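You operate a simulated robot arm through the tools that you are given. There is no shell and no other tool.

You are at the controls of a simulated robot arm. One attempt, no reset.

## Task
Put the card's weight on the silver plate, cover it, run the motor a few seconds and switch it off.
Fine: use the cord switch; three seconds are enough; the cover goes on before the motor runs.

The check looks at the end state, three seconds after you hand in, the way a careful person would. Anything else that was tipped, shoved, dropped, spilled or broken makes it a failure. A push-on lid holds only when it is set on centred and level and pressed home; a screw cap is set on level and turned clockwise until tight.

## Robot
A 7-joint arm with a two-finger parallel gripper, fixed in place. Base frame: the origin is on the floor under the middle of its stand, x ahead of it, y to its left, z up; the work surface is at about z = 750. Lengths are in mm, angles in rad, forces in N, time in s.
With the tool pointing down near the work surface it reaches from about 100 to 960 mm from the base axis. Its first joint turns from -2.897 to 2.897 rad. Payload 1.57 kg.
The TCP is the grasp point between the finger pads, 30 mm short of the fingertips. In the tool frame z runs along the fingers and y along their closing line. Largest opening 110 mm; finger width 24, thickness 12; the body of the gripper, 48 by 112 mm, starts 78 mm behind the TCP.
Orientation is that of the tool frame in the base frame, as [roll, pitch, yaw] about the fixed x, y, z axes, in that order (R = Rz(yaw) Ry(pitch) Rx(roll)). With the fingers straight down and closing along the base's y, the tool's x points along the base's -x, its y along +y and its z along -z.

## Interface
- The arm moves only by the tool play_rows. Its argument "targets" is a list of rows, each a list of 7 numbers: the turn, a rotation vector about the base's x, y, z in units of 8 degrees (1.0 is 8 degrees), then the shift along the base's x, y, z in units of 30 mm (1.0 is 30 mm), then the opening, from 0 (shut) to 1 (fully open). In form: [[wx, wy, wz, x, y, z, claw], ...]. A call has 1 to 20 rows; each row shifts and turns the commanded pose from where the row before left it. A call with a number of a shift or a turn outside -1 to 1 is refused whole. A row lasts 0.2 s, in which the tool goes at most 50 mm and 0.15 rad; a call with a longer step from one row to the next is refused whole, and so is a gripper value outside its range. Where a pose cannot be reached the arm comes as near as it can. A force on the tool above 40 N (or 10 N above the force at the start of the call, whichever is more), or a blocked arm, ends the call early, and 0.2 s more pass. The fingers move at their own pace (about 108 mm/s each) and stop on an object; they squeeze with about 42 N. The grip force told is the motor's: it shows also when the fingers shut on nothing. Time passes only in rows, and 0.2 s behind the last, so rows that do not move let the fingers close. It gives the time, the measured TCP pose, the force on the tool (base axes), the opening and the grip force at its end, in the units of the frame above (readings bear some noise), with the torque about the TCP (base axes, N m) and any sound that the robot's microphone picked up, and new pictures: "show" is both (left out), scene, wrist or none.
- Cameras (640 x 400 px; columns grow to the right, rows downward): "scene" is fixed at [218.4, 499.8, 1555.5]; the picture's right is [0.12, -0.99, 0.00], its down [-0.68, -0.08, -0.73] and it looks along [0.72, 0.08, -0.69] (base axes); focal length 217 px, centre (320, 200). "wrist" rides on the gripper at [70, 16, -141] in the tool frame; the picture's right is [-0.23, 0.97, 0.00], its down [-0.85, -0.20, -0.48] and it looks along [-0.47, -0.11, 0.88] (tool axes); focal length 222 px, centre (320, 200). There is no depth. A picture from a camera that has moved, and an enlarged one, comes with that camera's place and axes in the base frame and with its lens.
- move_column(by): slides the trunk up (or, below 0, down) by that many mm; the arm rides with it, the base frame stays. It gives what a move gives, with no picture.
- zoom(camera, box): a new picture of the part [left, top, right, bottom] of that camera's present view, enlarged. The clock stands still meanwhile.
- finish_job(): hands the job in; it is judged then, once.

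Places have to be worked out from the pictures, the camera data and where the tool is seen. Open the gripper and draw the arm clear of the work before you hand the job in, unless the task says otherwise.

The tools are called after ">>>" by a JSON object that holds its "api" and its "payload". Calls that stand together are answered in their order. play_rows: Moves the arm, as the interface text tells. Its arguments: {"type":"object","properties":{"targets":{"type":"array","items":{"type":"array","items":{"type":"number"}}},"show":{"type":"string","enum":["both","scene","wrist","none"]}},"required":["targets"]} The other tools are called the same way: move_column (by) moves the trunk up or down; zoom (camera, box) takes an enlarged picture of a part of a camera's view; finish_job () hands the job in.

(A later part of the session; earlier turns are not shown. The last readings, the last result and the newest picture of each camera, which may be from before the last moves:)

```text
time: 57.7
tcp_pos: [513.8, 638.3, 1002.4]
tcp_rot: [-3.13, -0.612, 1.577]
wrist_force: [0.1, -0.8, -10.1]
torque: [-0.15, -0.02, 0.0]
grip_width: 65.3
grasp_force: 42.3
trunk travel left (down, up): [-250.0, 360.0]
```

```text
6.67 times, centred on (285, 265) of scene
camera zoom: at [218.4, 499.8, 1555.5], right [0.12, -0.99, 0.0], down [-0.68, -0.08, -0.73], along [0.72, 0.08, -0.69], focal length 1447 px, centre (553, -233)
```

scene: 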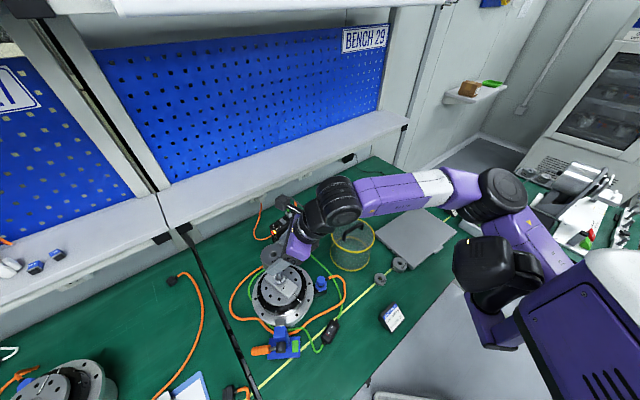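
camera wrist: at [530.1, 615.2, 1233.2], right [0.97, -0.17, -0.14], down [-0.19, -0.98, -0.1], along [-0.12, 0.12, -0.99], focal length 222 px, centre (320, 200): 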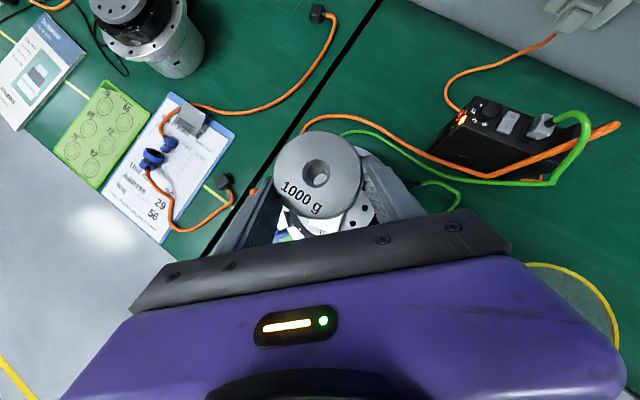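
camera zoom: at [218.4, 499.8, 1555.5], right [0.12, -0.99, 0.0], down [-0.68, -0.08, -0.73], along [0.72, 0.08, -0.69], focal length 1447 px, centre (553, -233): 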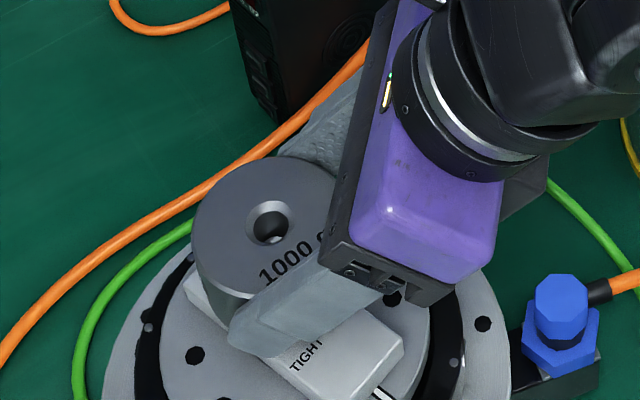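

The spigot is inside the hole with no contact force. I trim by (-0.4, +0.5) mm and go on down toward the collar.

>>> {"api": "play_rows", "payload": {"targets": [[0, 0, 0, -0.013, 0.017, -0.1, 0.4], [0, 0, 0, 0, 0, -0.13, 0.4], [0, 0, 0, 0, 0, -0.13, 0.4], [0, 0, 0, 0, 0, -0.1, 0.4], [0, 0, 0, 0, 0, 0, 0.4]], "show": "none"}}

>>> {"api": "zoom", "payload": {"camera": "wrist", "box": [290, 145, 345, 200]}}

>>> {"api": "zoom", "payload": {"camera": "scene", "box": [255, 235, 315, 295]}}

```text
time: 58.9
tcp_pos: [513.3, 639.8, 989.1]
tcp_rot: [-3.13, -0.61, 1.577]
wrist_force: [0.1, 0.7, -8.7]
torque: [-0.18, 0.03, 0.01]
grip_width: 65.7
grasp_force: 42.3
trunk travel left (down, up): [-250.0, 360.0]
```

```text
7.27 times, centred on (318, 172) of wrist
camera zoom: at [531.4, 615.7, 1144.7], right [0.97, -0.17, -0.14], down [-0.19, -0.98, -0.1], along [-0.12, 0.12, -0.99], focal length 1615 px, centre (338, 400)
```

zoom: 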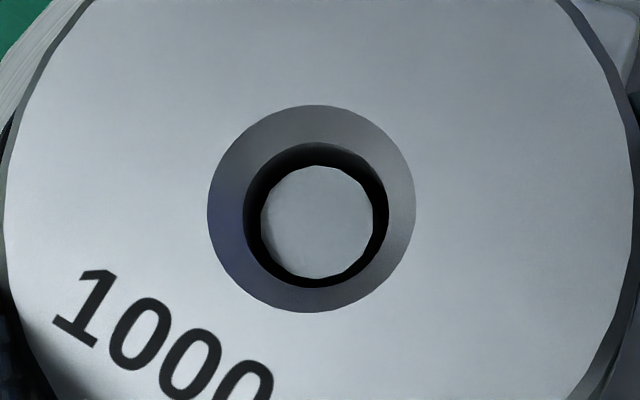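

```text
6.67 times, centred on (285, 265) of scene
camera zoom: at [218.4, 499.8, 1555.5], right [0.12, -0.99, 0.0], down [-0.68, -0.08, -0.73], along [0.72, 0.08, -0.69], focal length 1447 px, centre (553, -233)
```

zoom: 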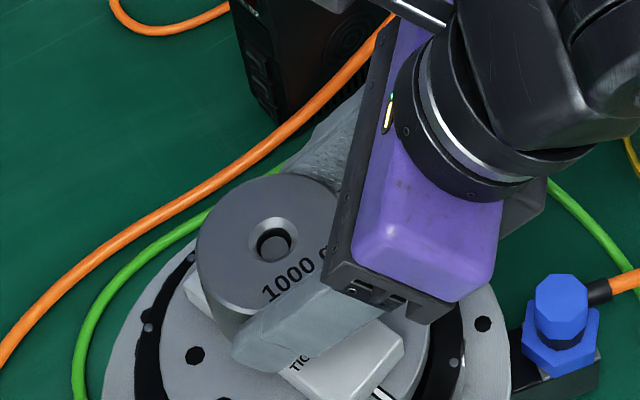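

Well centred, no contact yet. I continue in 2 mm steps until the weight rests.

>>> {"api": "play_rows", "payload": {"targets": [[0, 0, 0, -0.005, 0.008, -0.07, 0.4], [0, 0, 0, 0, 0, -0.07, 0.4], [0, 0, 0, 0, 0, -0.07, 0.4], [0, 0, 0, 0, 0, 0, 0.4]], "show": "none"}}

>>> {"api": "zoom", "payload": {"camera": "wrist", "box": [290, 145, 345, 200]}}

>>> {"api": "zoom", "payload": {"camera": "scene", "box": [265, 245, 305, 285]}}

```text
time: 59.9
tcp_pos: [513.2, 640.0, 986.3]
tcp_rot: [-3.131, -0.617, 1.577]
wrist_force: [0.6, -4.4, 15.4]
torque: [-0.16, -0.32, -0.05]
grip_width: 65.4
grasp_force: 42.2
trunk travel left (down, up): [-250.0, 360.0]
```

```text
7.27 times, centred on (318, 172) of wrist
camera zoom: at [531.0, 615.0, 1141.8], right [0.98, -0.17, -0.14], down [-0.19, -0.98, -0.1], along [-0.12, 0.13, -0.98], focal length 1615 px, centre (338, 400)
```

zoom: 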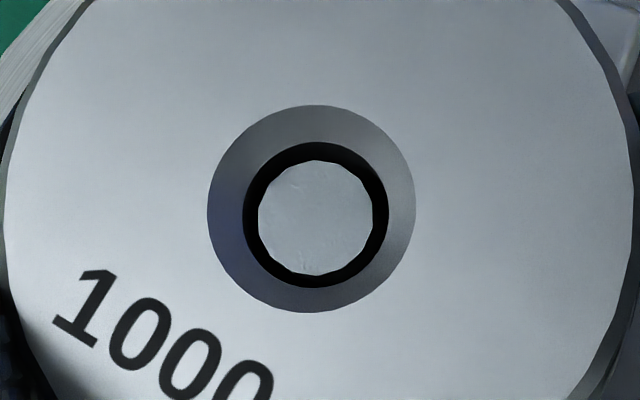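

```text
10.00 times, centred on (285, 265) of scene
camera zoom: at [218.4, 499.8, 1555.5], right [0.12, -0.99, 0.0], down [-0.68, -0.08, -0.73], along [0.72, 0.08, -0.69], focal length 2171 px, centre (670, -450)
```

zoom: 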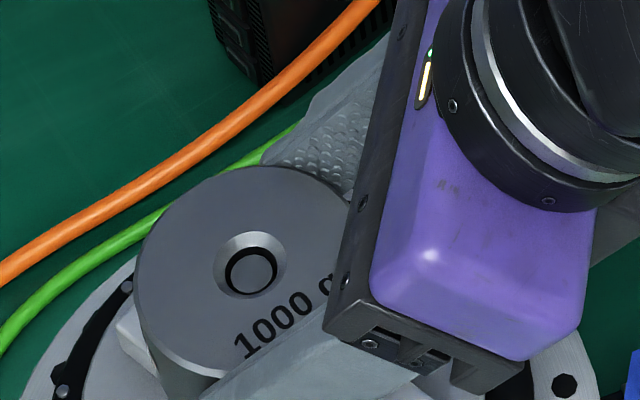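

Contact: about 25 N pressing, the weight sits on the collar with the spigot centred in its hole. I ease up 2 mm to relieve the push, then open the fingers.

>>> {"api": "play_rows", "payload": {"targets": [[0, 0, 0, 0, 0, 0.08, 0.4], [0, 0, 0, 0, 0, 0, 0.4]], "show": "none"}}

```text
time: 60.5
tcp_pos: [513.4, 640.6, 985.2]
tcp_rot: [-3.131, -0.612, 1.579]
wrist_force: [3.0, 5.0, 12.8]
torque: [0.26, -0.38, 0.01]
grip_width: 65.7
grasp_force: 41.9
trunk travel left (down, up): [-250.0, 360.0]
```

>>> {"api": "play_rows", "payload": {"targets": [[0, 0, 0, 0, 0, 0.05, 0.4], [0, 0, 0, 0, 0, 0, 0.4]], "show": "none"}}

>>> {"api": "zoom", "payload": {"camera": "wrist", "box": [290, 145, 345, 200]}}

```text
time: 61.1
tcp_pos: [514.0, 640.2, 986.8]
tcp_rot: [-3.129, -0.61, 1.578]
wrist_force: [1.9, 5.0, 5.3]
torque: [0.29, -0.29, 0.03]
grip_width: 65.6
grasp_force: 42.4
trunk travel left (down, up): [-250.0, 360.0]
```

```text
7.27 times, centred on (318, 172) of wrist
camera zoom: at [531.1, 615.8, 1142.0], right [0.97, -0.17, -0.14], down [-0.19, -0.98, -0.1], along [-0.12, 0.12, -0.99], focal length 1615 px, centre (338, 400)
```

zoom: 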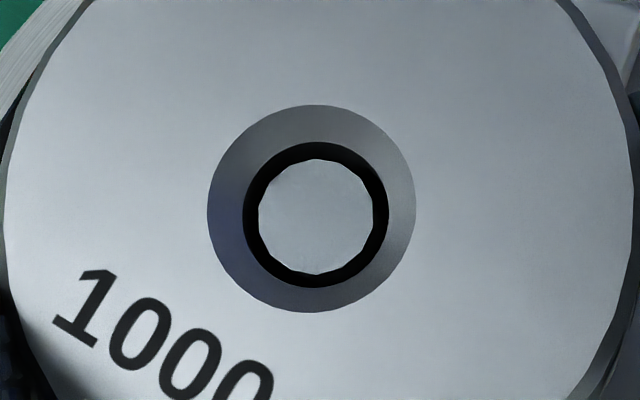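

Only a light push is left and it is well centred. I open the fingers wide and look.

>>> {"api": "play_rows", "payload": {"targets": [[0, 0, 0, 0, 0, 0.03, 0.4], [0, 0, 0, 0, 0, 0, 0.55], [0, 0, 0, 0, 0, 0, 0.7], [0, 0, 0, 0, 0, 0, 0.85], [0, 0, 0, 0, 0, 0, 0.95], [0, 0, 0, 0, 0, 0, 0.95]]}}

>>> {"api": "zoom", "payload": {"camera": "wrist", "box": [240, 90, 400, 230]}}

>>> {"api": "zoom", "payload": {"camera": "scene", "box": [255, 235, 315, 295]}}

```text
time: 62.5
tcp_pos: [512.7, 640.1, 988.2]
tcp_rot: [-3.13, -0.612, 1.579]
wrist_force: [0.3, -0.2, -0.1]
torque: [-0.02, 0.03, 0.01]
grip_width: 104.6
grasp_force: 0.1
trunk travel left (down, up): [-250.0, 360.0]
camera wrist: at [531.0, 615.8, 1143.6], right [0.97, -0.17, -0.14], down [-0.19, -0.98, -0.1], along [-0.12, 0.12, -0.99], focal length 222 px, centre (320, 200)
```

scene: 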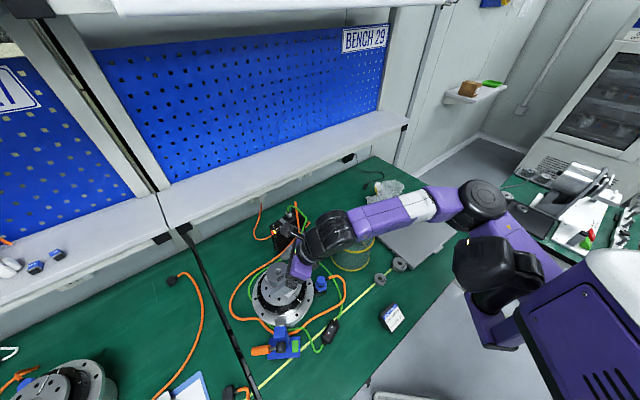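
wrist: 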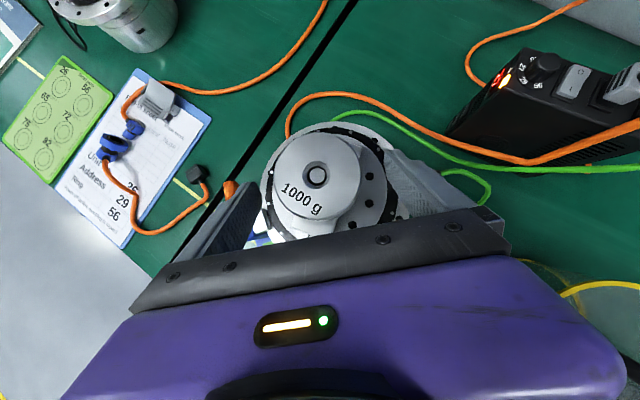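

```text
2.86 times, centred on (320, 160) of wrist
camera zoom: at [531.0, 615.8, 1143.6], right [0.97, -0.17, -0.14], down [-0.19, -0.98, -0.1], along [-0.12, 0.12, -0.99], focal length 635 px, centre (320, 314)
```

zoom: 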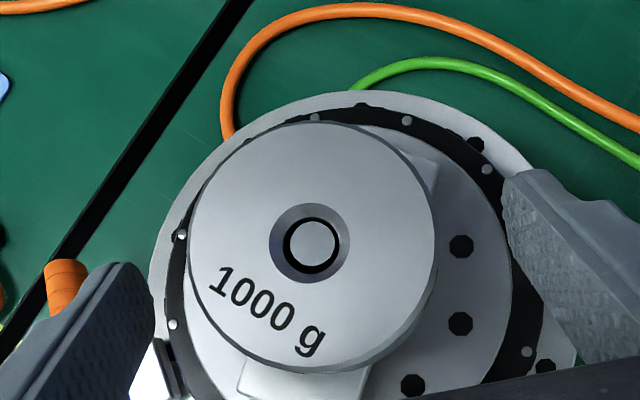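

```text
6.67 times, centred on (285, 265) of scene
camera zoom: at [218.4, 499.8, 1555.5], right [0.12, -0.99, 0.0], down [-0.68, -0.08, -0.73], along [0.72, 0.08, -0.69], focal length 1447 px, centre (553, -233)
```

zoom: 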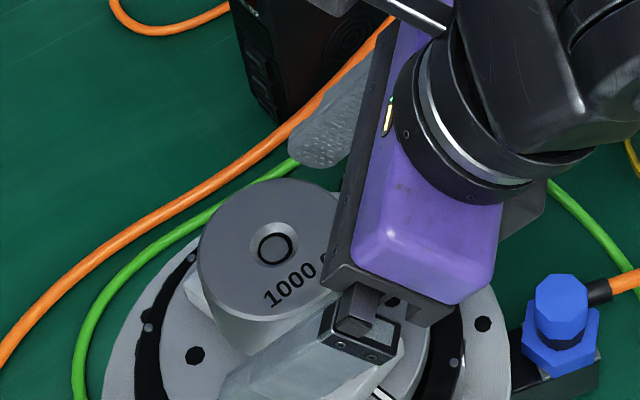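

The weight is released and sits on the spigot. I back the gripper out along its own axis (up and -y).

>>> {"api": "play_rows", "payload": {"targets": [[0, 0, 0, 0, -0.24, 0.34, 0.95], [0, 0, 0, 0, -0.48, 0.68, 0.95], [0, 0, 0, 0, -0.48, 0.68, 0.95], [0, 0, 0, 0, -0.48, 0.68, 1], [0, 0, 0, 0, -0.48, 0.6, 1], [0, 0, 0, 0, -0.6, 0, 1], [0, 0, 0, 0, 0, 0, 1]]}}

>>> {"api": "zoom", "payload": {"camera": "wrist", "box": [240, 50, 400, 180]}}

>>> {"api": "zoom", "payload": {"camera": "scene", "box": [245, 240, 325, 320]}}

```text
time: 64.1
tcp_pos: [513.7, 555.9, 1076.1]
tcp_rot: [-3.129, -0.61, 1.577]
wrist_force: [1.4, 0.7, 0.5]
torque: [0.0, 0.0, 0.0]
grip_width: 109.8
grasp_force: 0.1
trunk travel left (down, up): [-250.0, 360.0]
camera wrist: at [530.9, 532.7, 1231.0], right [0.97, -0.17, -0.14], down [-0.19, -0.98, -0.1], along [-0.12, 0.12, -0.99], focal length 222 px, centre (320, 200)
```

scene: 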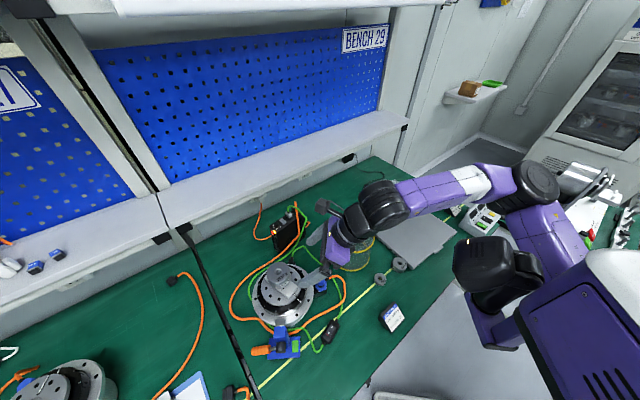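
wrist: 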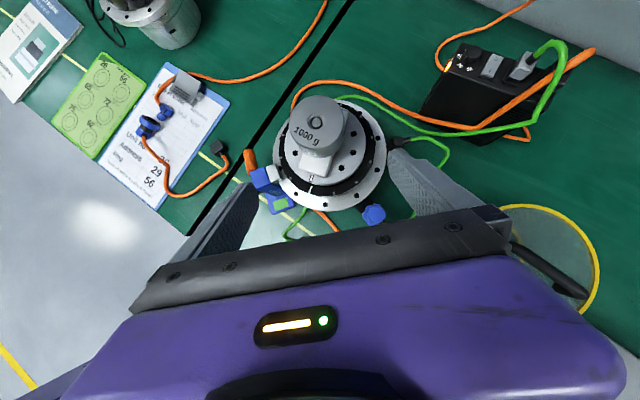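

```text
3.08 times, centred on (320, 115) of wrist
camera zoom: at [530.9, 532.7, 1231.0], right [0.97, -0.17, -0.14], down [-0.19, -0.98, -0.1], along [-0.12, 0.12, -0.99], focal length 684 px, centre (320, 462)
```

zoom: 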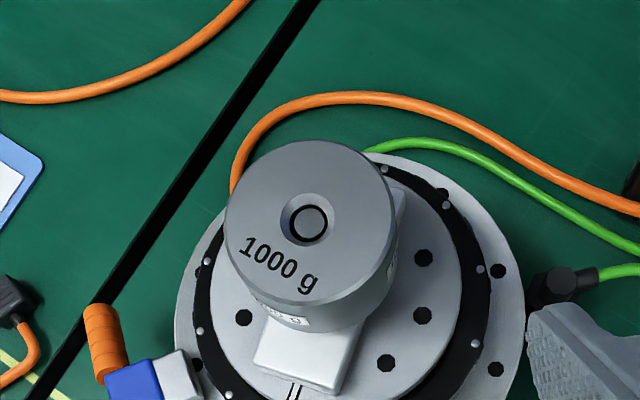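

```text
5.00 times, centred on (285, 280) of scene
camera zoom: at [218.4, 499.8, 1555.5], right [0.12, -0.99, 0.0], down [-0.68, -0.08, -0.73], along [0.72, 0.08, -0.69], focal length 1086 px, centre (495, -200)
```

zoom: 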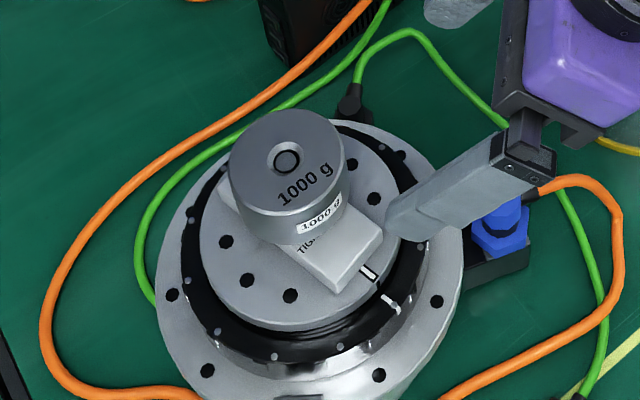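

The 1000 g weight sits level on the spigot. Next the cover: its handle centre reads about (757, 436, 912) with the bar along azimuth ≈ -41°. I move over to look at it closely.

>>> {"api": "play_rows", "payload": {"targets": [[0, 0, 0, 0.9, -0.88, 0, 1], [0, 0, 0, 0.9, -0.88, 0, 1], [0, 0, 0, 0.9, -0.88, 0, 1], [0, 0, 0, 0.9, -0.88, 0, 1], [0, 0, 0, 0.9, -0.88, 0, 1], [0, 0, 0, 0.9, -0.88, 0, 1], [0, 0, 0, 0.9, -0.88, 0, 1], [0, 0, 0, 0.9, -0.88, 0, 1], [0, 0, 0, 0.9, -0.88, 0, 1], [0, 0, 0, 0, 0, 0, 1]]}}

>>> {"api": "zoom", "payload": {"camera": "wrist", "box": [220, 40, 420, 220]}}

>>> {"api": "zoom", "payload": {"camera": "scene", "box": [245, 240, 325, 320]}}

```text
time: 66.3
tcp_pos: [756.0, 320.9, 1079.3]
tcp_rot: [-3.129, -0.611, 1.578]
wrist_force: [0.5, 0.0, 0.1]
torque: [-0.03, 0.0, -0.03]
grip_width: 110.0
grasp_force: 0.0
trunk travel left (down, up): [-250.0, 360.0]
camera wrist: at [774.7, 296.8, 1234.0], right [0.97, -0.17, -0.14], down [-0.19, -0.98, -0.1], along [-0.12, 0.12, -0.99], focal length 222 px, centre (320, 200)
```

scene: 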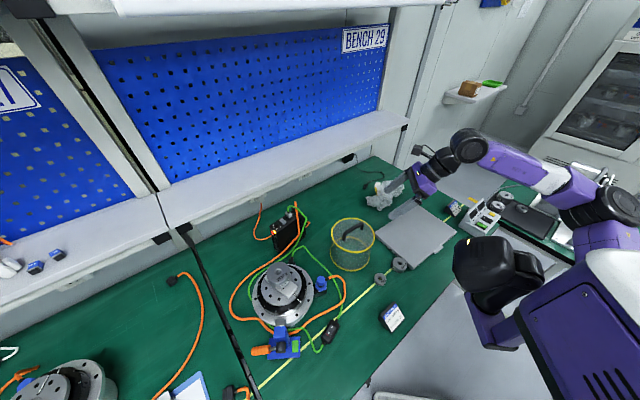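
wrist: 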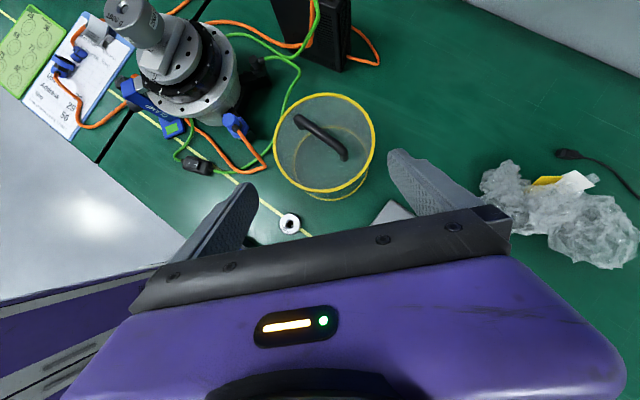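

```text
2.22 times, centred on (320, 130) of wrist
camera zoom: at [774.7, 296.8, 1234.0], right [0.97, -0.17, -0.14], down [-0.19, -0.98, -0.1], along [-0.12, 0.12, -0.99], focal length 494 px, centre (320, 356)
```

zoom: 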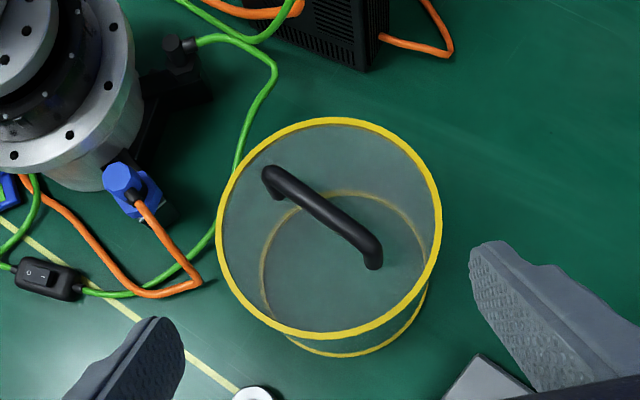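

```text
5.00 times, centred on (285, 280) of scene
camera zoom: at [218.4, 499.8, 1555.5], right [0.12, -0.99, 0.0], down [-0.68, -0.08, -0.73], along [0.72, 0.08, -0.69], focal length 1086 px, centre (495, -200)
```

zoom: 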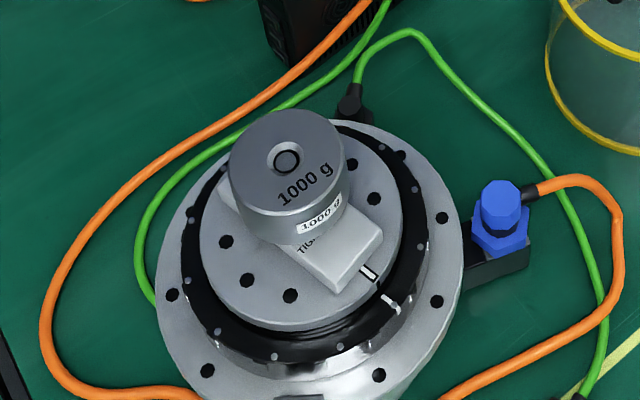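

Handle bar: centre about (754.3, 432.5, 914), azimuth ≈ -48°, lid near z 885. I turn the tool by +42° so the closing line is across the bar and move above it, with the fingers at about 55 mm.

>>> {"api": "play_rows", "payload": {"targets": [[0, 0, 0.88, 0, 0.6, -0.3, 1], [0, 0, 0.88, 0, 0.6, -0.3, 0.8], [0, 0, 0.88, 0, 0.6, -0.3, 0.5], [0, 0, 0.88, 0, 0.6, -0.3, 0.5], [0, 0, 0.88, 0, 0.6, -0.3, 0.5], [0, 0, 0.88, 0, 0.57, -0.3, 0.5], [0, 0, 0, 0, 0, 0, 0.5], [0, 0, 0, 0, 0, 0, 0.5]]}}

>>> {"api": "zoom", "payload": {"camera": "wrist", "box": [220, 80, 420, 240]}}

>>> {"api": "zoom", "payload": {"camera": "scene", "box": [310, 150, 430, 280]}}

```text
time: 68.1
tcp_pos: [755.3, 426.6, 1023.8]
tcp_rot: [-3.131, -0.611, 2.314]
wrist_force: [0.4, -0.3, 0.1]
torque: [-0.01, 0.0, 0.0]
grip_width: 55.0
grasp_force: 0.1
trunk travel left (down, up): [-250.0, 360.0]
camera wrist: at [785.2, 421.5, 1179.2], right [0.84, 0.53, -0.14], down [0.52, -0.85, -0.1], along [-0.17, 0.01, -0.99], focal length 222 px, centre (320, 200)
```

scene: 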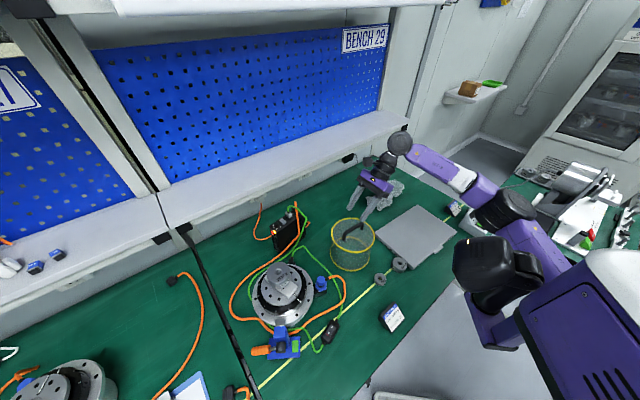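
wrist: 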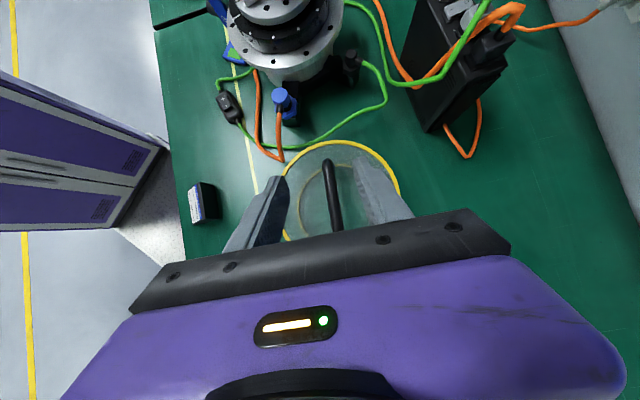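

```text
2.50 times, centred on (320, 160) of wrist
camera zoom: at [785.2, 421.5, 1179.2], right [0.84, 0.53, -0.14], down [0.52, -0.85, -0.1], along [-0.17, 0.01, -0.99], focal length 555 px, centre (320, 300)
```

zoom: 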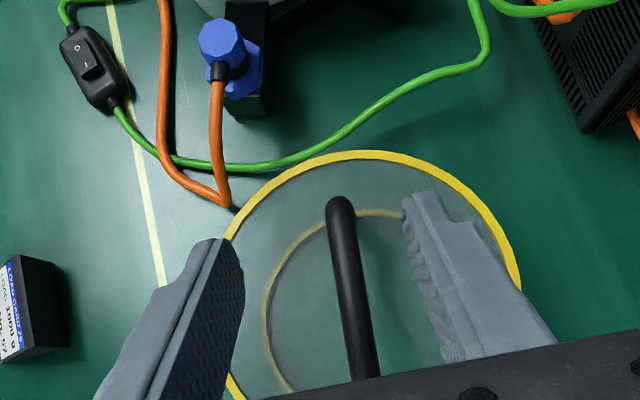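

```text
3.08 times, centred on (370, 215) of scene
camera zoom: at [218.4, 499.8, 1555.5], right [0.12, -0.99, 0.0], down [-0.68, -0.08, -0.73], along [0.72, 0.08, -0.69], focal length 668 px, centre (166, 154)
```

zoom: 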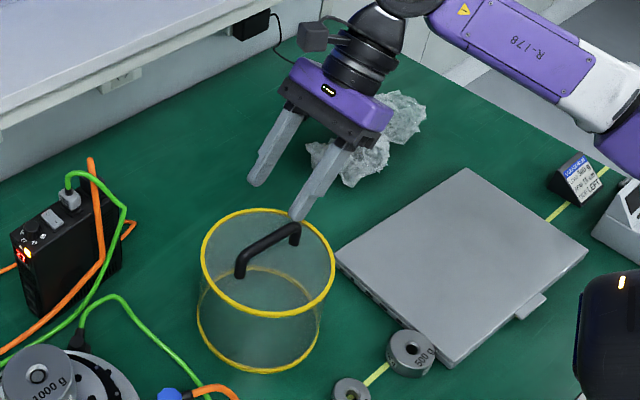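

The bar is about 4 mm off the finger centre line and about 3° off square. I correct both and lower to about z 965, then check again.

>>> {"api": "play_rows", "payload": {"targets": [[0, 0, -0.3, 0.08, 0.107, -0.5, 0.5], [0, 0, 0, 0, 0, -0.5, 0.5], [0, 0, 0, 0, 0, -0.5, 0.5], [0, 0, 0, 0, 0, -0.45, 0.5], [0, 0, 0, 0, 0, 0, 0.5]]}}

>>> {"api": "zoom", "payload": {"camera": "wrist", "box": [240, 100, 400, 240]}}

>>> {"api": "zoom", "payload": {"camera": "scene", "box": [320, 190, 400, 270]}}

```text
time: 69.3
tcp_pos: [757.4, 428.9, 965.4]
tcp_rot: [-3.13, -0.61, 2.274]
wrist_force: [-0.3, 0.6, 1.3]
torque: [0.01, -0.02, -0.01]
grip_width: 55.0
grasp_force: 0.1
trunk travel left (down, up): [-250.0, 360.0]
camera wrist: at [786.6, 423.3, 1120.6], right [0.86, 0.49, -0.14], down [0.48, -0.87, -0.1], along [-0.17, 0.02, -0.99], focal length 222 px, centre (320, 200)
```

scene: 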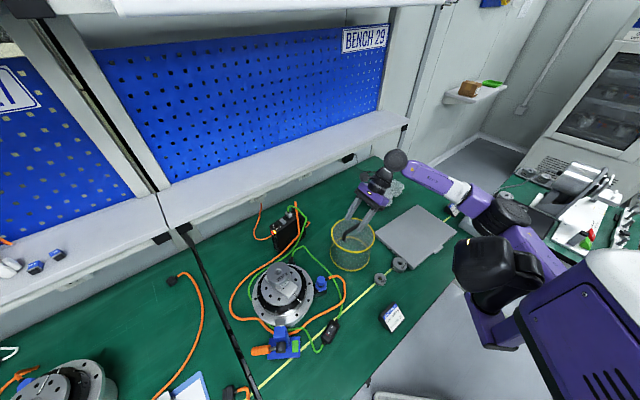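
wrist: 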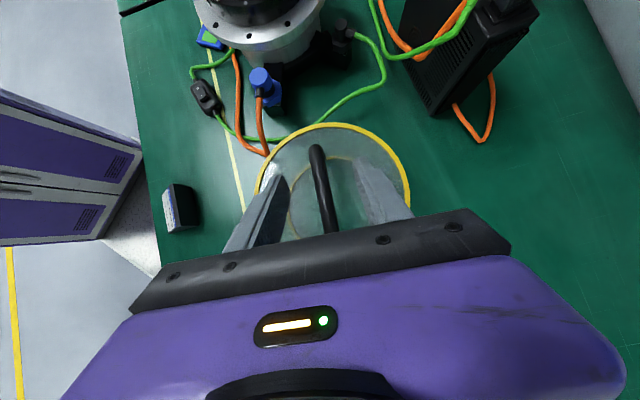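

```text
2.86 times, centred on (320, 170) of wrist
camera zoom: at [786.6, 423.3, 1120.6], right [0.86, 0.49, -0.14], down [0.48, -0.87, -0.1], along [-0.17, 0.02, -0.99], focal length 635 px, centre (320, 286)
```

zoom: 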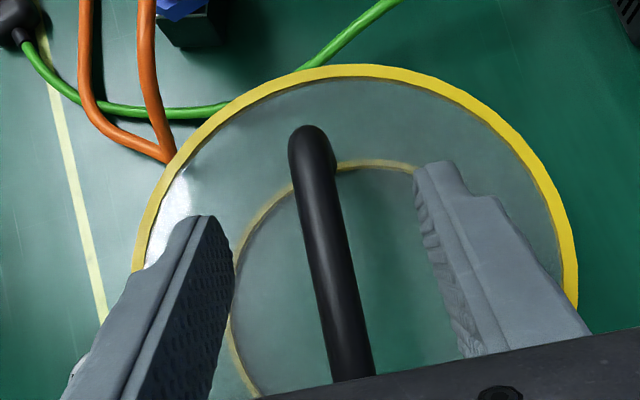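

```text
5.00 times, centred on (360, 230) of scene
camera zoom: at [218.4, 499.8, 1555.5], right [0.12, -0.99, 0.0], down [-0.68, -0.08, -0.73], along [0.72, 0.08, -0.69], focal length 1086 px, centre (120, 50)
```

zoom: 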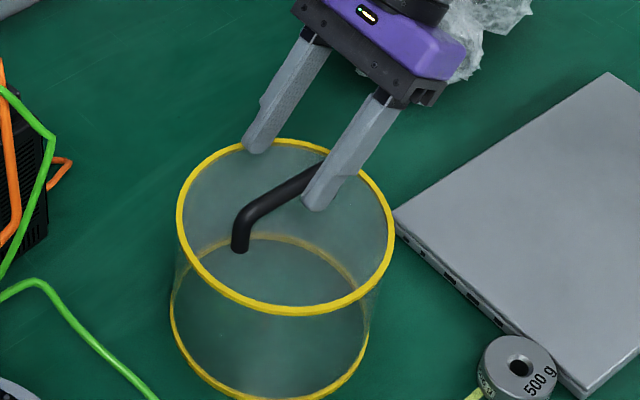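

Square and centred now. I lower the remaining 43 mm to about z 922 and close on the bar.

>>> {"api": "play_rows", "payload": {"targets": [[0, 0, 0, 0, 0, -0.5, 0.5], [0, 0, 0, 0, 0, -0.5, 0.5], [0, 0, 0, 0, 0, -0.42, 0.5], [0, 0, 0, 0, 0, 0, 0.5]]}}

>>> {"api": "zoom", "payload": {"camera": "wrist", "box": [240, 100, 400, 240]}}

>>> {"api": "zoom", "payload": {"camera": "scene", "box": [330, 200, 390, 260]}}

```text
time: 70.3
tcp_pos: [758.5, 429.7, 920.6]
tcp_rot: [-3.13, -0.611, 2.274]
wrist_force: [-0.3, -0.3, 0.2]
torque: [0.02, 0.01, -0.03]
grip_width: 55.2
grasp_force: 0.1
trunk travel left (down, up): [-250.0, 360.0]
camera wrist: at [787.8, 423.0, 1077.4], right [0.86, 0.49, -0.14], down [0.48, -0.87, -0.1], along [-0.17, 0.02, -0.99], focal length 222 px, centre (320, 200)
```

scene: 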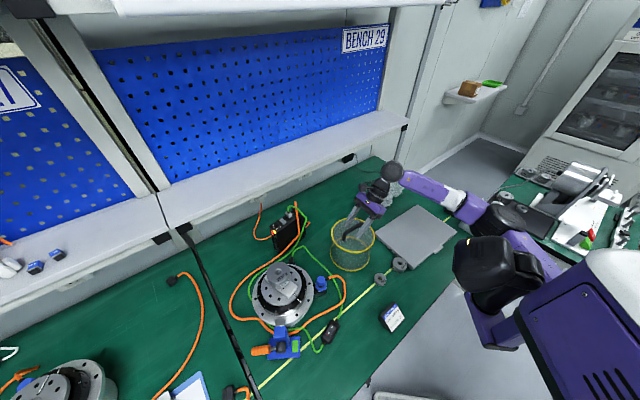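
wrist: 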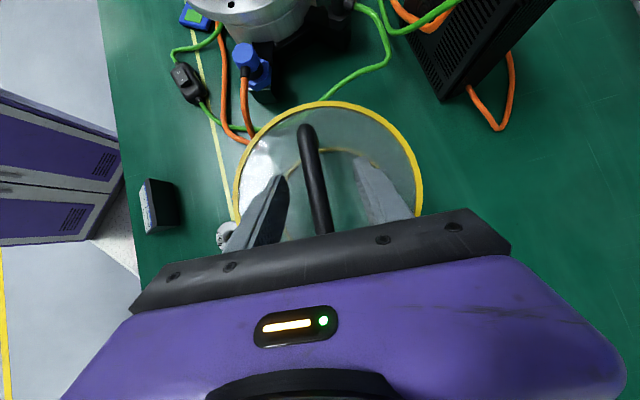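

```text
2.86 times, centred on (320, 170) of wrist
camera zoom: at [787.8, 423.0, 1077.4], right [0.86, 0.49, -0.14], down [0.48, -0.87, -0.1], along [-0.17, 0.02, -0.99], focal length 635 px, centre (320, 286)
```

zoom: 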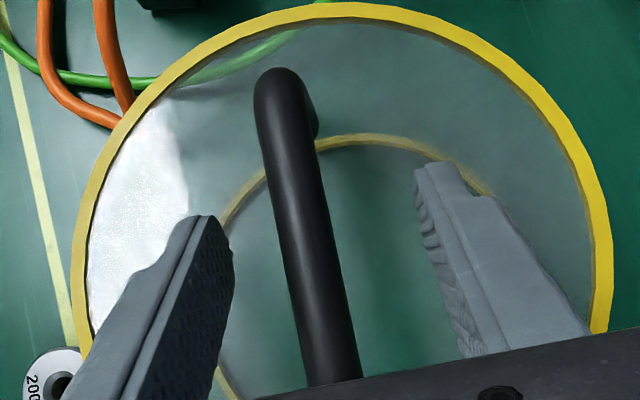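

```text
6.67 times, centred on (360, 230) of scene
camera zoom: at [218.4, 499.8, 1555.5], right [0.12, -0.99, 0.0], down [-0.68, -0.08, -0.73], along [0.72, 0.08, -0.69], focal length 1447 px, centre (53, 0)
```

zoom: 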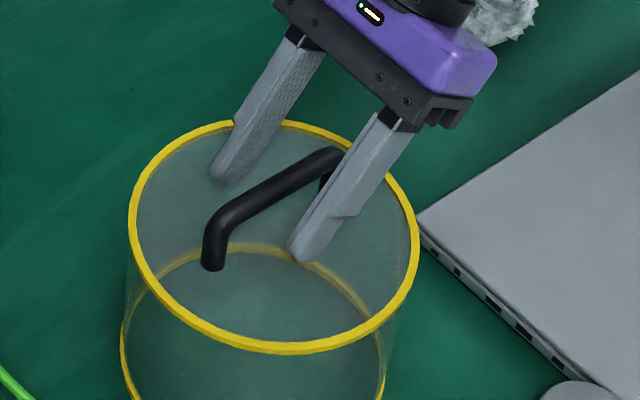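

The bar lies about 4 mm to the left of the finger centre, so I shift 4 mm along the closing line first, then close.

>>> {"api": "play_rows", "payload": {"targets": [[0, 0, 0, -0.11, -0.09, 0, 0.5], [0, 0, 0, 0, 0, 0, 0.5]], "show": "none"}}

>>> {"api": "zoom", "payload": {"camera": "wrist", "box": [240, 100, 400, 240]}}

```text
time: 70.9
tcp_pos: [755.4, 426.7, 921.6]
tcp_rot: [-3.128, -0.611, 2.272]
wrist_force: [0.1, 0.2, 0.3]
torque: [-0.02, 0.0, 0.02]
grip_width: 54.9
grasp_force: 0.1
trunk travel left (down, up): [-250.0, 360.0]
```

```text
2.86 times, centred on (320, 170) of wrist
camera zoom: at [784.3, 420.2, 1077.7], right [0.86, 0.49, -0.14], down [0.48, -0.87, -0.1], along [-0.17, 0.02, -0.99], focal length 635 px, centre (320, 286)
```

zoom: 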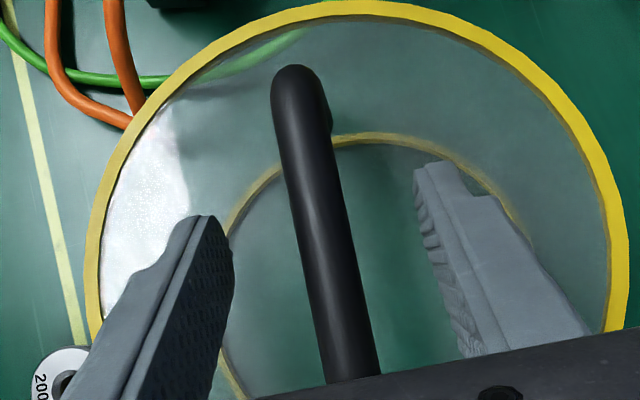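

Centred. I close on the bar.

>>> {"api": "play_rows", "payload": {"targets": [[0, 0, 0, 0, 0, 0, 0.35], [0, 0, 0, 0, 0, 0, 0.2], [0, 0, 0, 0, 0, 0, 0.05], [0, 0, 0, 0, 0, 0, 0], [0, 0, 0, 0, 0, 0, 0]]}}

>>> {"api": "zoom", "payload": {"camera": "wrist", "box": [240, 100, 400, 240]}}

>>> {"api": "zoom", "payload": {"camera": "scene", "box": [330, 200, 390, 260]}}

```text
time: 72.1
tcp_pos: [754.6, 425.9, 921.7]
tcp_rot: [-3.131, -0.611, 2.271]
wrist_force: [4.2, 1.6, 3.9]
torque: [-0.04, -0.07, 0.04]
grip_width: 13.7
grasp_force: 29.9
trunk travel left (down, up): [-250.0, 360.0]
camera wrist: at [784.4, 420.3, 1078.1], right [0.86, 0.49, -0.14], down [0.48, -0.87, -0.1], along [-0.17, 0.02, -0.99], focal length 222 px, centre (320, 200)
```

scene: 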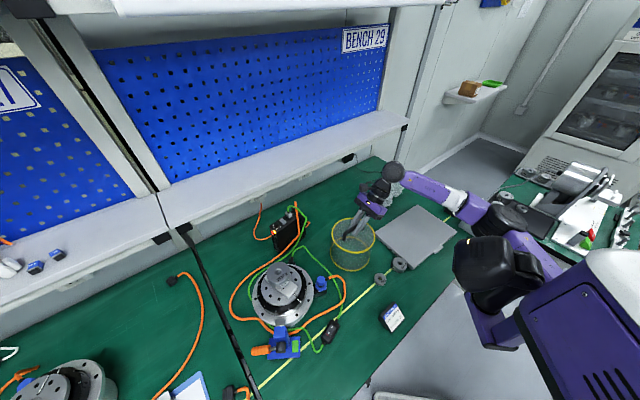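
wrist: 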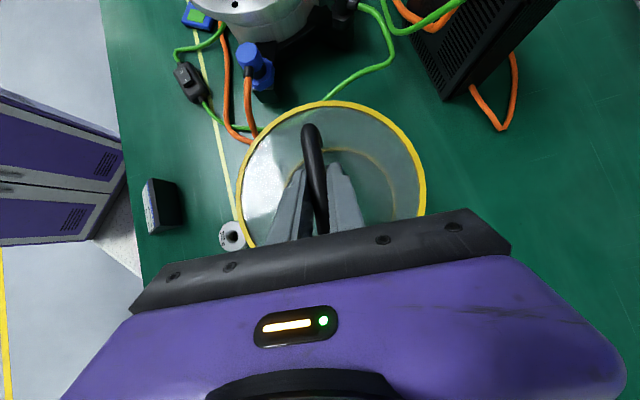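

```text
2.86 times, centred on (320, 170) of wrist
camera zoom: at [784.4, 420.3, 1078.1], right [0.86, 0.49, -0.14], down [0.48, -0.87, -0.1], along [-0.17, 0.02, -0.99], focal length 635 px, centre (320, 286)
```

zoom: 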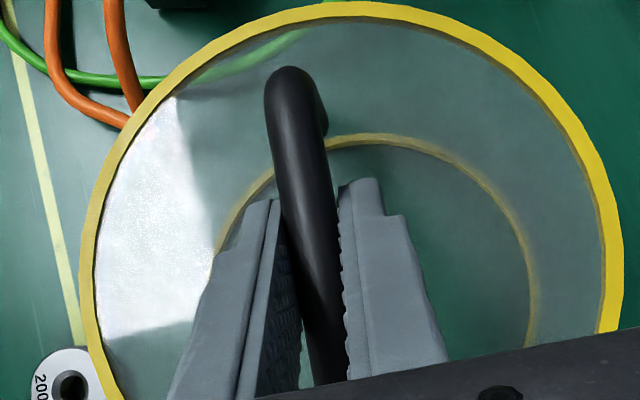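

```text
6.67 times, centred on (360, 230) of scene
camera zoom: at [218.4, 499.8, 1555.5], right [0.12, -0.99, 0.0], down [-0.68, -0.08, -0.73], along [0.72, 0.08, -0.69], focal length 1447 px, centre (53, 0)
```

zoom: 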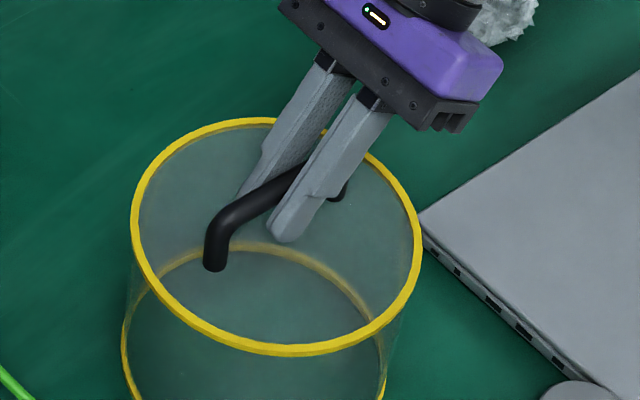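

The bar is held (13.7 mm). I let the grip settle and lift slowly by about 25 mm to see that the cover hangs level.

>>> {"api": "play_rows", "payload": {"targets": [[0, 0, 0, 0, 0, 0, 0], [0, 0, 0, 0, 0, 0.1, 0], [0, 0, 0, 0, 0, 0.2, 0], [0, 0, 0, 0, 0, 0.3, 0], [0, 0, 0, 0, 0, 0.3, 0], [0, 0, 0, 0, 0, 0, 0]]}}

>>> {"api": "zoom", "payload": {"camera": "wrist", "box": [220, 80, 430, 240]}}

>>> {"api": "zoom", "payload": {"camera": "scene", "box": [310, 190, 410, 280]}}

```text
time: 73.5
tcp_pos: [755.2, 427.4, 949.7]
tcp_rot: [-3.129, -0.611, 2.274]
wrist_force: [-0.5, -0.2, -2.3]
torque: [-0.02, 0.0, 0.01]
grip_width: 13.5
grasp_force: 29.7
trunk travel left (down, up): [-250.0, 360.0]
camera wrist: at [784.7, 419.8, 1104.6], right [0.86, 0.49, -0.14], down [0.48, -0.87, -0.1], along [-0.17, 0.02, -0.99], focal length 222 px, centre (320, 200)
```

scene: 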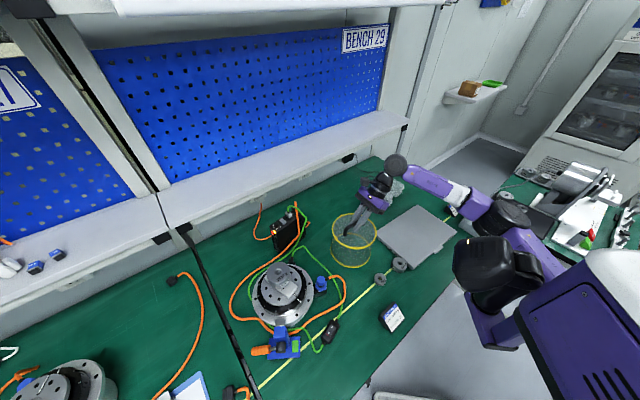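
wrist: 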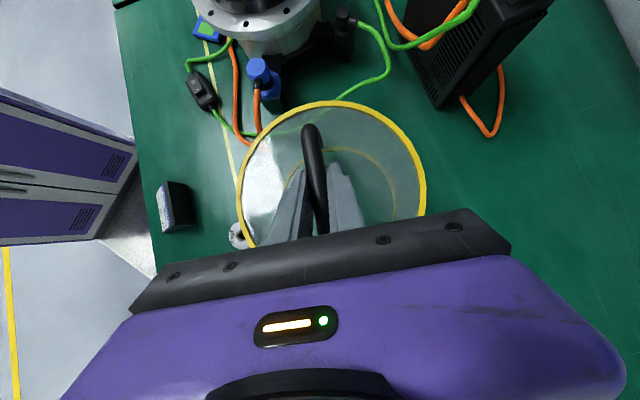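

```text
2.50 times, centred on (325, 160) of wrist
camera zoom: at [784.7, 419.8, 1104.6], right [0.86, 0.49, -0.14], down [0.48, -0.87, -0.1], along [-0.17, 0.02, -0.99], focal length 555 px, centre (308, 300)
```

zoom: 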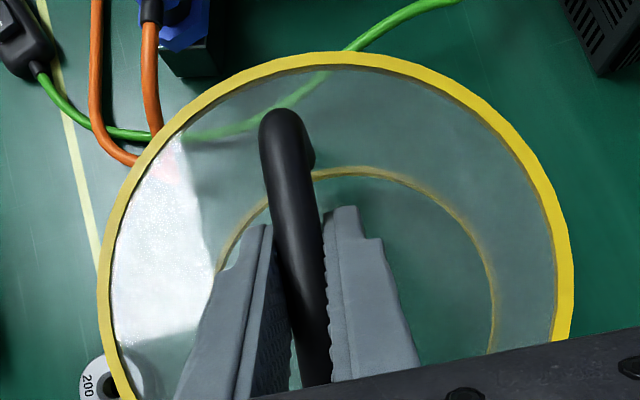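

```text
4.44 times, centred on (360, 235) of scene
camera zoom: at [218.4, 499.8, 1555.5], right [0.12, -0.99, 0.0], down [-0.68, -0.08, -0.73], along [0.72, 0.08, -0.69], focal length 965 px, centre (142, 44)
```

zoom: 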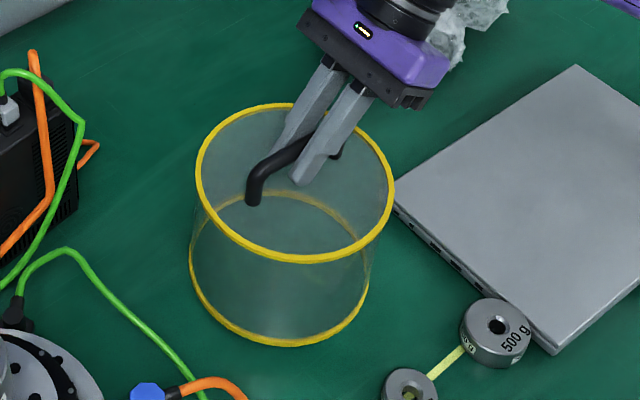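

The cover (about 0.24 kg) hangs level in the grip. To have headroom over the weight without stretching the arm up, I raise the trunk by 150 mm.

>>> {"api": "move_column", "payload": {"by": 150}}

```text
time: 75.2
tcp_pos: [756.3, 427.4, 1098.5]
tcp_rot: [-3.129, -0.612, 2.272]
wrist_force: [-0.3, -0.3, -2.3]
torque: [-0.02, -0.01, 0.0]
grip_width: 13.8
grasp_force: 30.2
trunk travel left (down, up): [-400.0, 210.0]
```

Trunk is up, cover still held. I raise the tool to about z 1190 and carry the cover part of the way while turning it back, then look.

>>> {"api": "play_rows", "payload": {"targets": [[0, 0, 0, 0, 0, 0.5, 0], [0, 0, 0, 0, 0, 0.5, 0], [0, 0, 0, 0, 0, 0.5, 0], [0, 0, 0, 0, 0, 0.5, 0], [0, 0, 0, 0, 0, 0.5, 0], [0, 0, 0, 0, 0, 0.5, 0], [0, 0, -0.4, -0.5, 0.45, 0, 0], [0, 0, -0.4, -0.5, 0.45, 0, 0], [0, 0, -0.4, -0.5, 0.45, 0, 0], [0, 0, -0.4, -0.5, 0.45, 0, 0], [0, 0, -0.4, -0.5, 0.45, 0, 0], [0, 0, -0.4, -0.5, 0.45, 0, 0], [0, 0, -0.4, -0.5, 0.45, 0, 0], [0, 0, -0.4, -0.5, 0.45, 0, 0], [0, 0, -0.4, -0.5, 0.45, 0, 0], [0, 0, -0.4, -0.5, 0.45, 0, 0], [0, 0, -0.4, -0.5, 0.45, 0, 0], [0, 0, -0.4, -0.5, 0.45, 0, 0], [0, 0, 0, 0, 0, 0, 0], [0, 0, 0, 0, 0, 0, 0]]}}

>>> {"api": "zoom", "payload": {"camera": "wrist", "box": [180, 40, 460, 240]}}

>>> {"api": "zoom", "payload": {"camera": "scene", "box": [230, 140, 400, 320]}}

```text
time: 79.5
tcp_pos: [575.3, 588.4, 1188.1]
tcp_rot: [-3.129, -0.61, 1.604]
wrist_force: [0.3, -0.2, -2.6]
torque: [-0.03, -0.01, -0.01]
grip_width: 13.5
grasp_force: 29.6
trunk travel left (down, up): [-400.0, 210.0]
camera wrist: at [594.3, 564.8, 1344.0], right [0.98, -0.15, -0.14], down [-0.16, -0.98, -0.1], along [-0.12, 0.12, -0.99], focal length 222 px, centre (320, 200)
```

scene: 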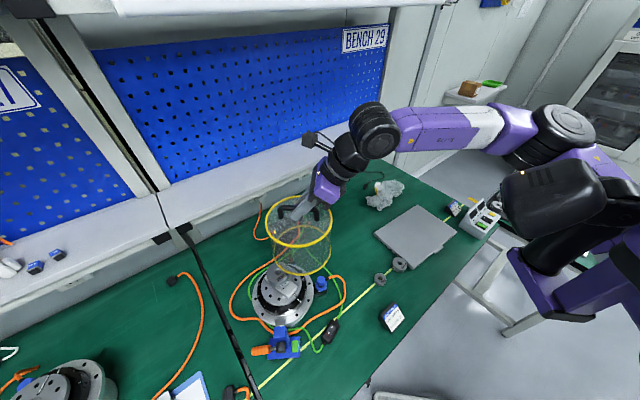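
wrist: 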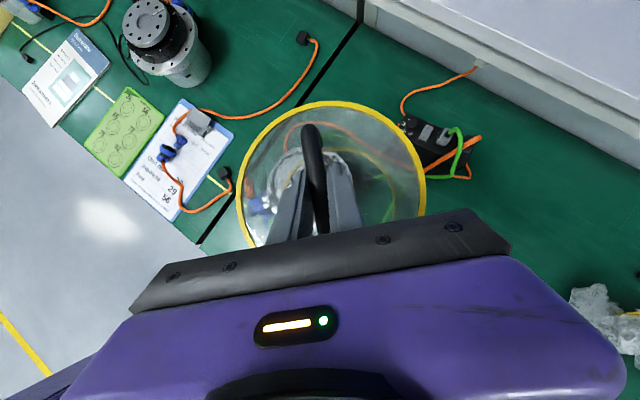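

```text
2.00 times, centred on (320, 140) of wrist
camera zoom: at [594.3, 564.8, 1344.0], right [0.98, -0.15, -0.14], down [-0.16, -0.98, -0.1], along [-0.12, 0.12, -0.99], focal length 444 px, centre (320, 320)
```

zoom: 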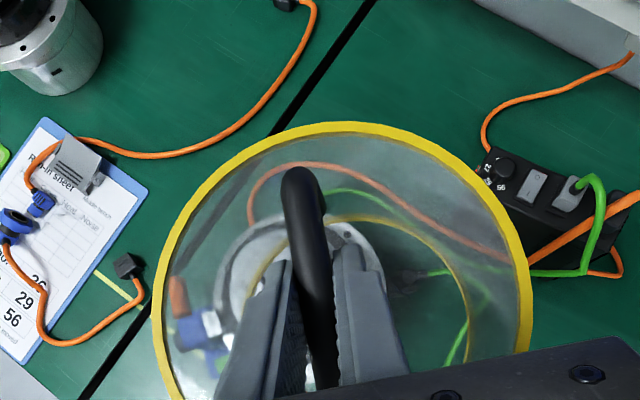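

```text
2.22 times, centred on (315, 230) of scene
camera zoom: at [218.4, 499.8, 1555.5], right [0.12, -0.99, 0.0], down [-0.68, -0.08, -0.73], along [0.72, 0.08, -0.69], focal length 482 px, centre (331, 133)
```

zoom: 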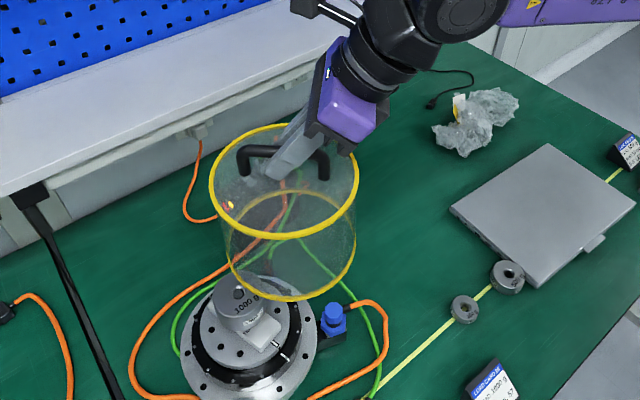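

The lid is clear, so I can see the motor through it. I carry the cover over the motor axis at the same height.

>>> {"api": "play_rows", "payload": {"targets": [[0, 0, 0, -0.372, 0.36, 0, 0], [0, 0, 0, -0.372, 0.36, 0, 0], [0, 0, 0, -0.372, 0.36, 0, 0], [0, 0, 0, -0.372, 0.36, 0, 0], [0, 0, 0, -0.372, 0.36, 0, 0], [0, 0, 0, -0.372, 0.36, 0, 0], [0, 0, 0, 0, 0, 0, 0], [0, 0, 0, 0, 0, 0, 0]]}}

>>> {"api": "zoom", "payload": {"camera": "wrist", "box": [220, 80, 440, 240]}}

>>> {"api": "zoom", "payload": {"camera": "scene", "box": [230, 180, 340, 320]}}

```text
time: 81.2
tcp_pos: [507.9, 653.3, 1189.0]
tcp_rot: [-3.13, -0.611, 1.603]
wrist_force: [0.9, 0.2, -2.4]
torque: [-0.02, 0.0, 0.02]
grip_width: 13.4
grasp_force: 30.1
trunk travel left (down, up): [-400.0, 210.0]
camera wrist: at [526.4, 629.8, 1344.2], right [0.98, -0.15, -0.14], down [-0.16, -0.98, -0.1], along [-0.12, 0.12, -0.99], focal length 222 px, centre (320, 200)
```

scene: 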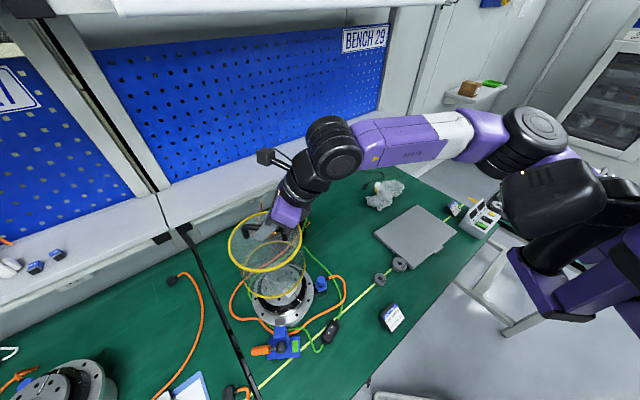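
wrist: 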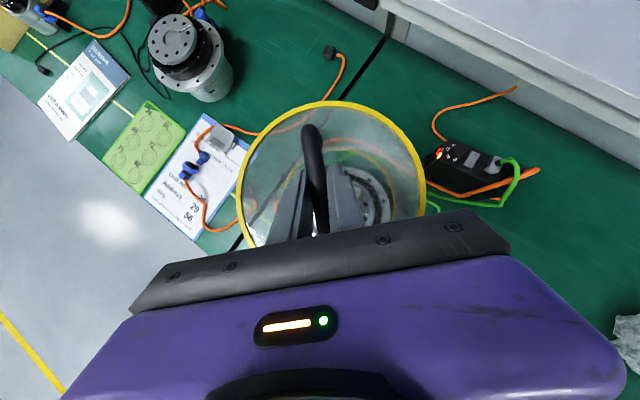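

```text
2.50 times, centred on (330, 160) of wrist
camera zoom: at [526.4, 629.8, 1344.2], right [0.98, -0.15, -0.14], down [-0.16, -0.98, -0.1], along [-0.12, 0.12, -0.99], focal length 555 px, centre (295, 300)
```

zoom: 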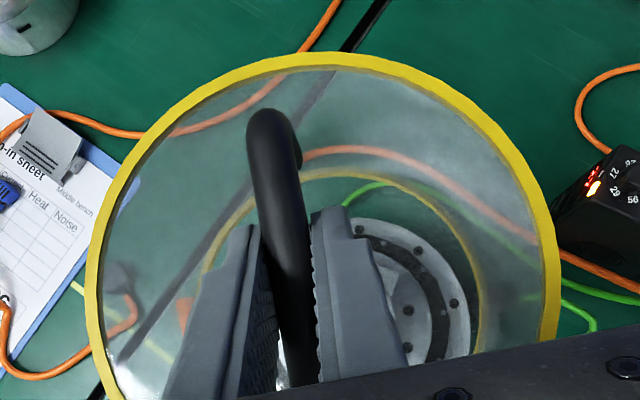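

```text
2.86 times, centred on (285, 250) of scene
camera zoom: at [218.4, 499.8, 1555.5], right [0.12, -0.99, 0.0], down [-0.68, -0.08, -0.73], along [0.72, 0.08, -0.69], focal length 620 px, centre (420, 57)
```

zoom: 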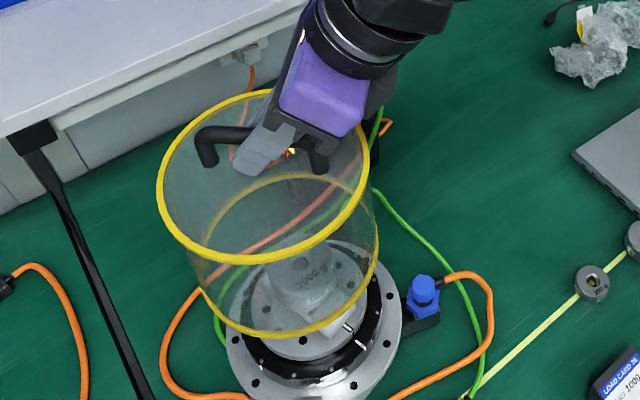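

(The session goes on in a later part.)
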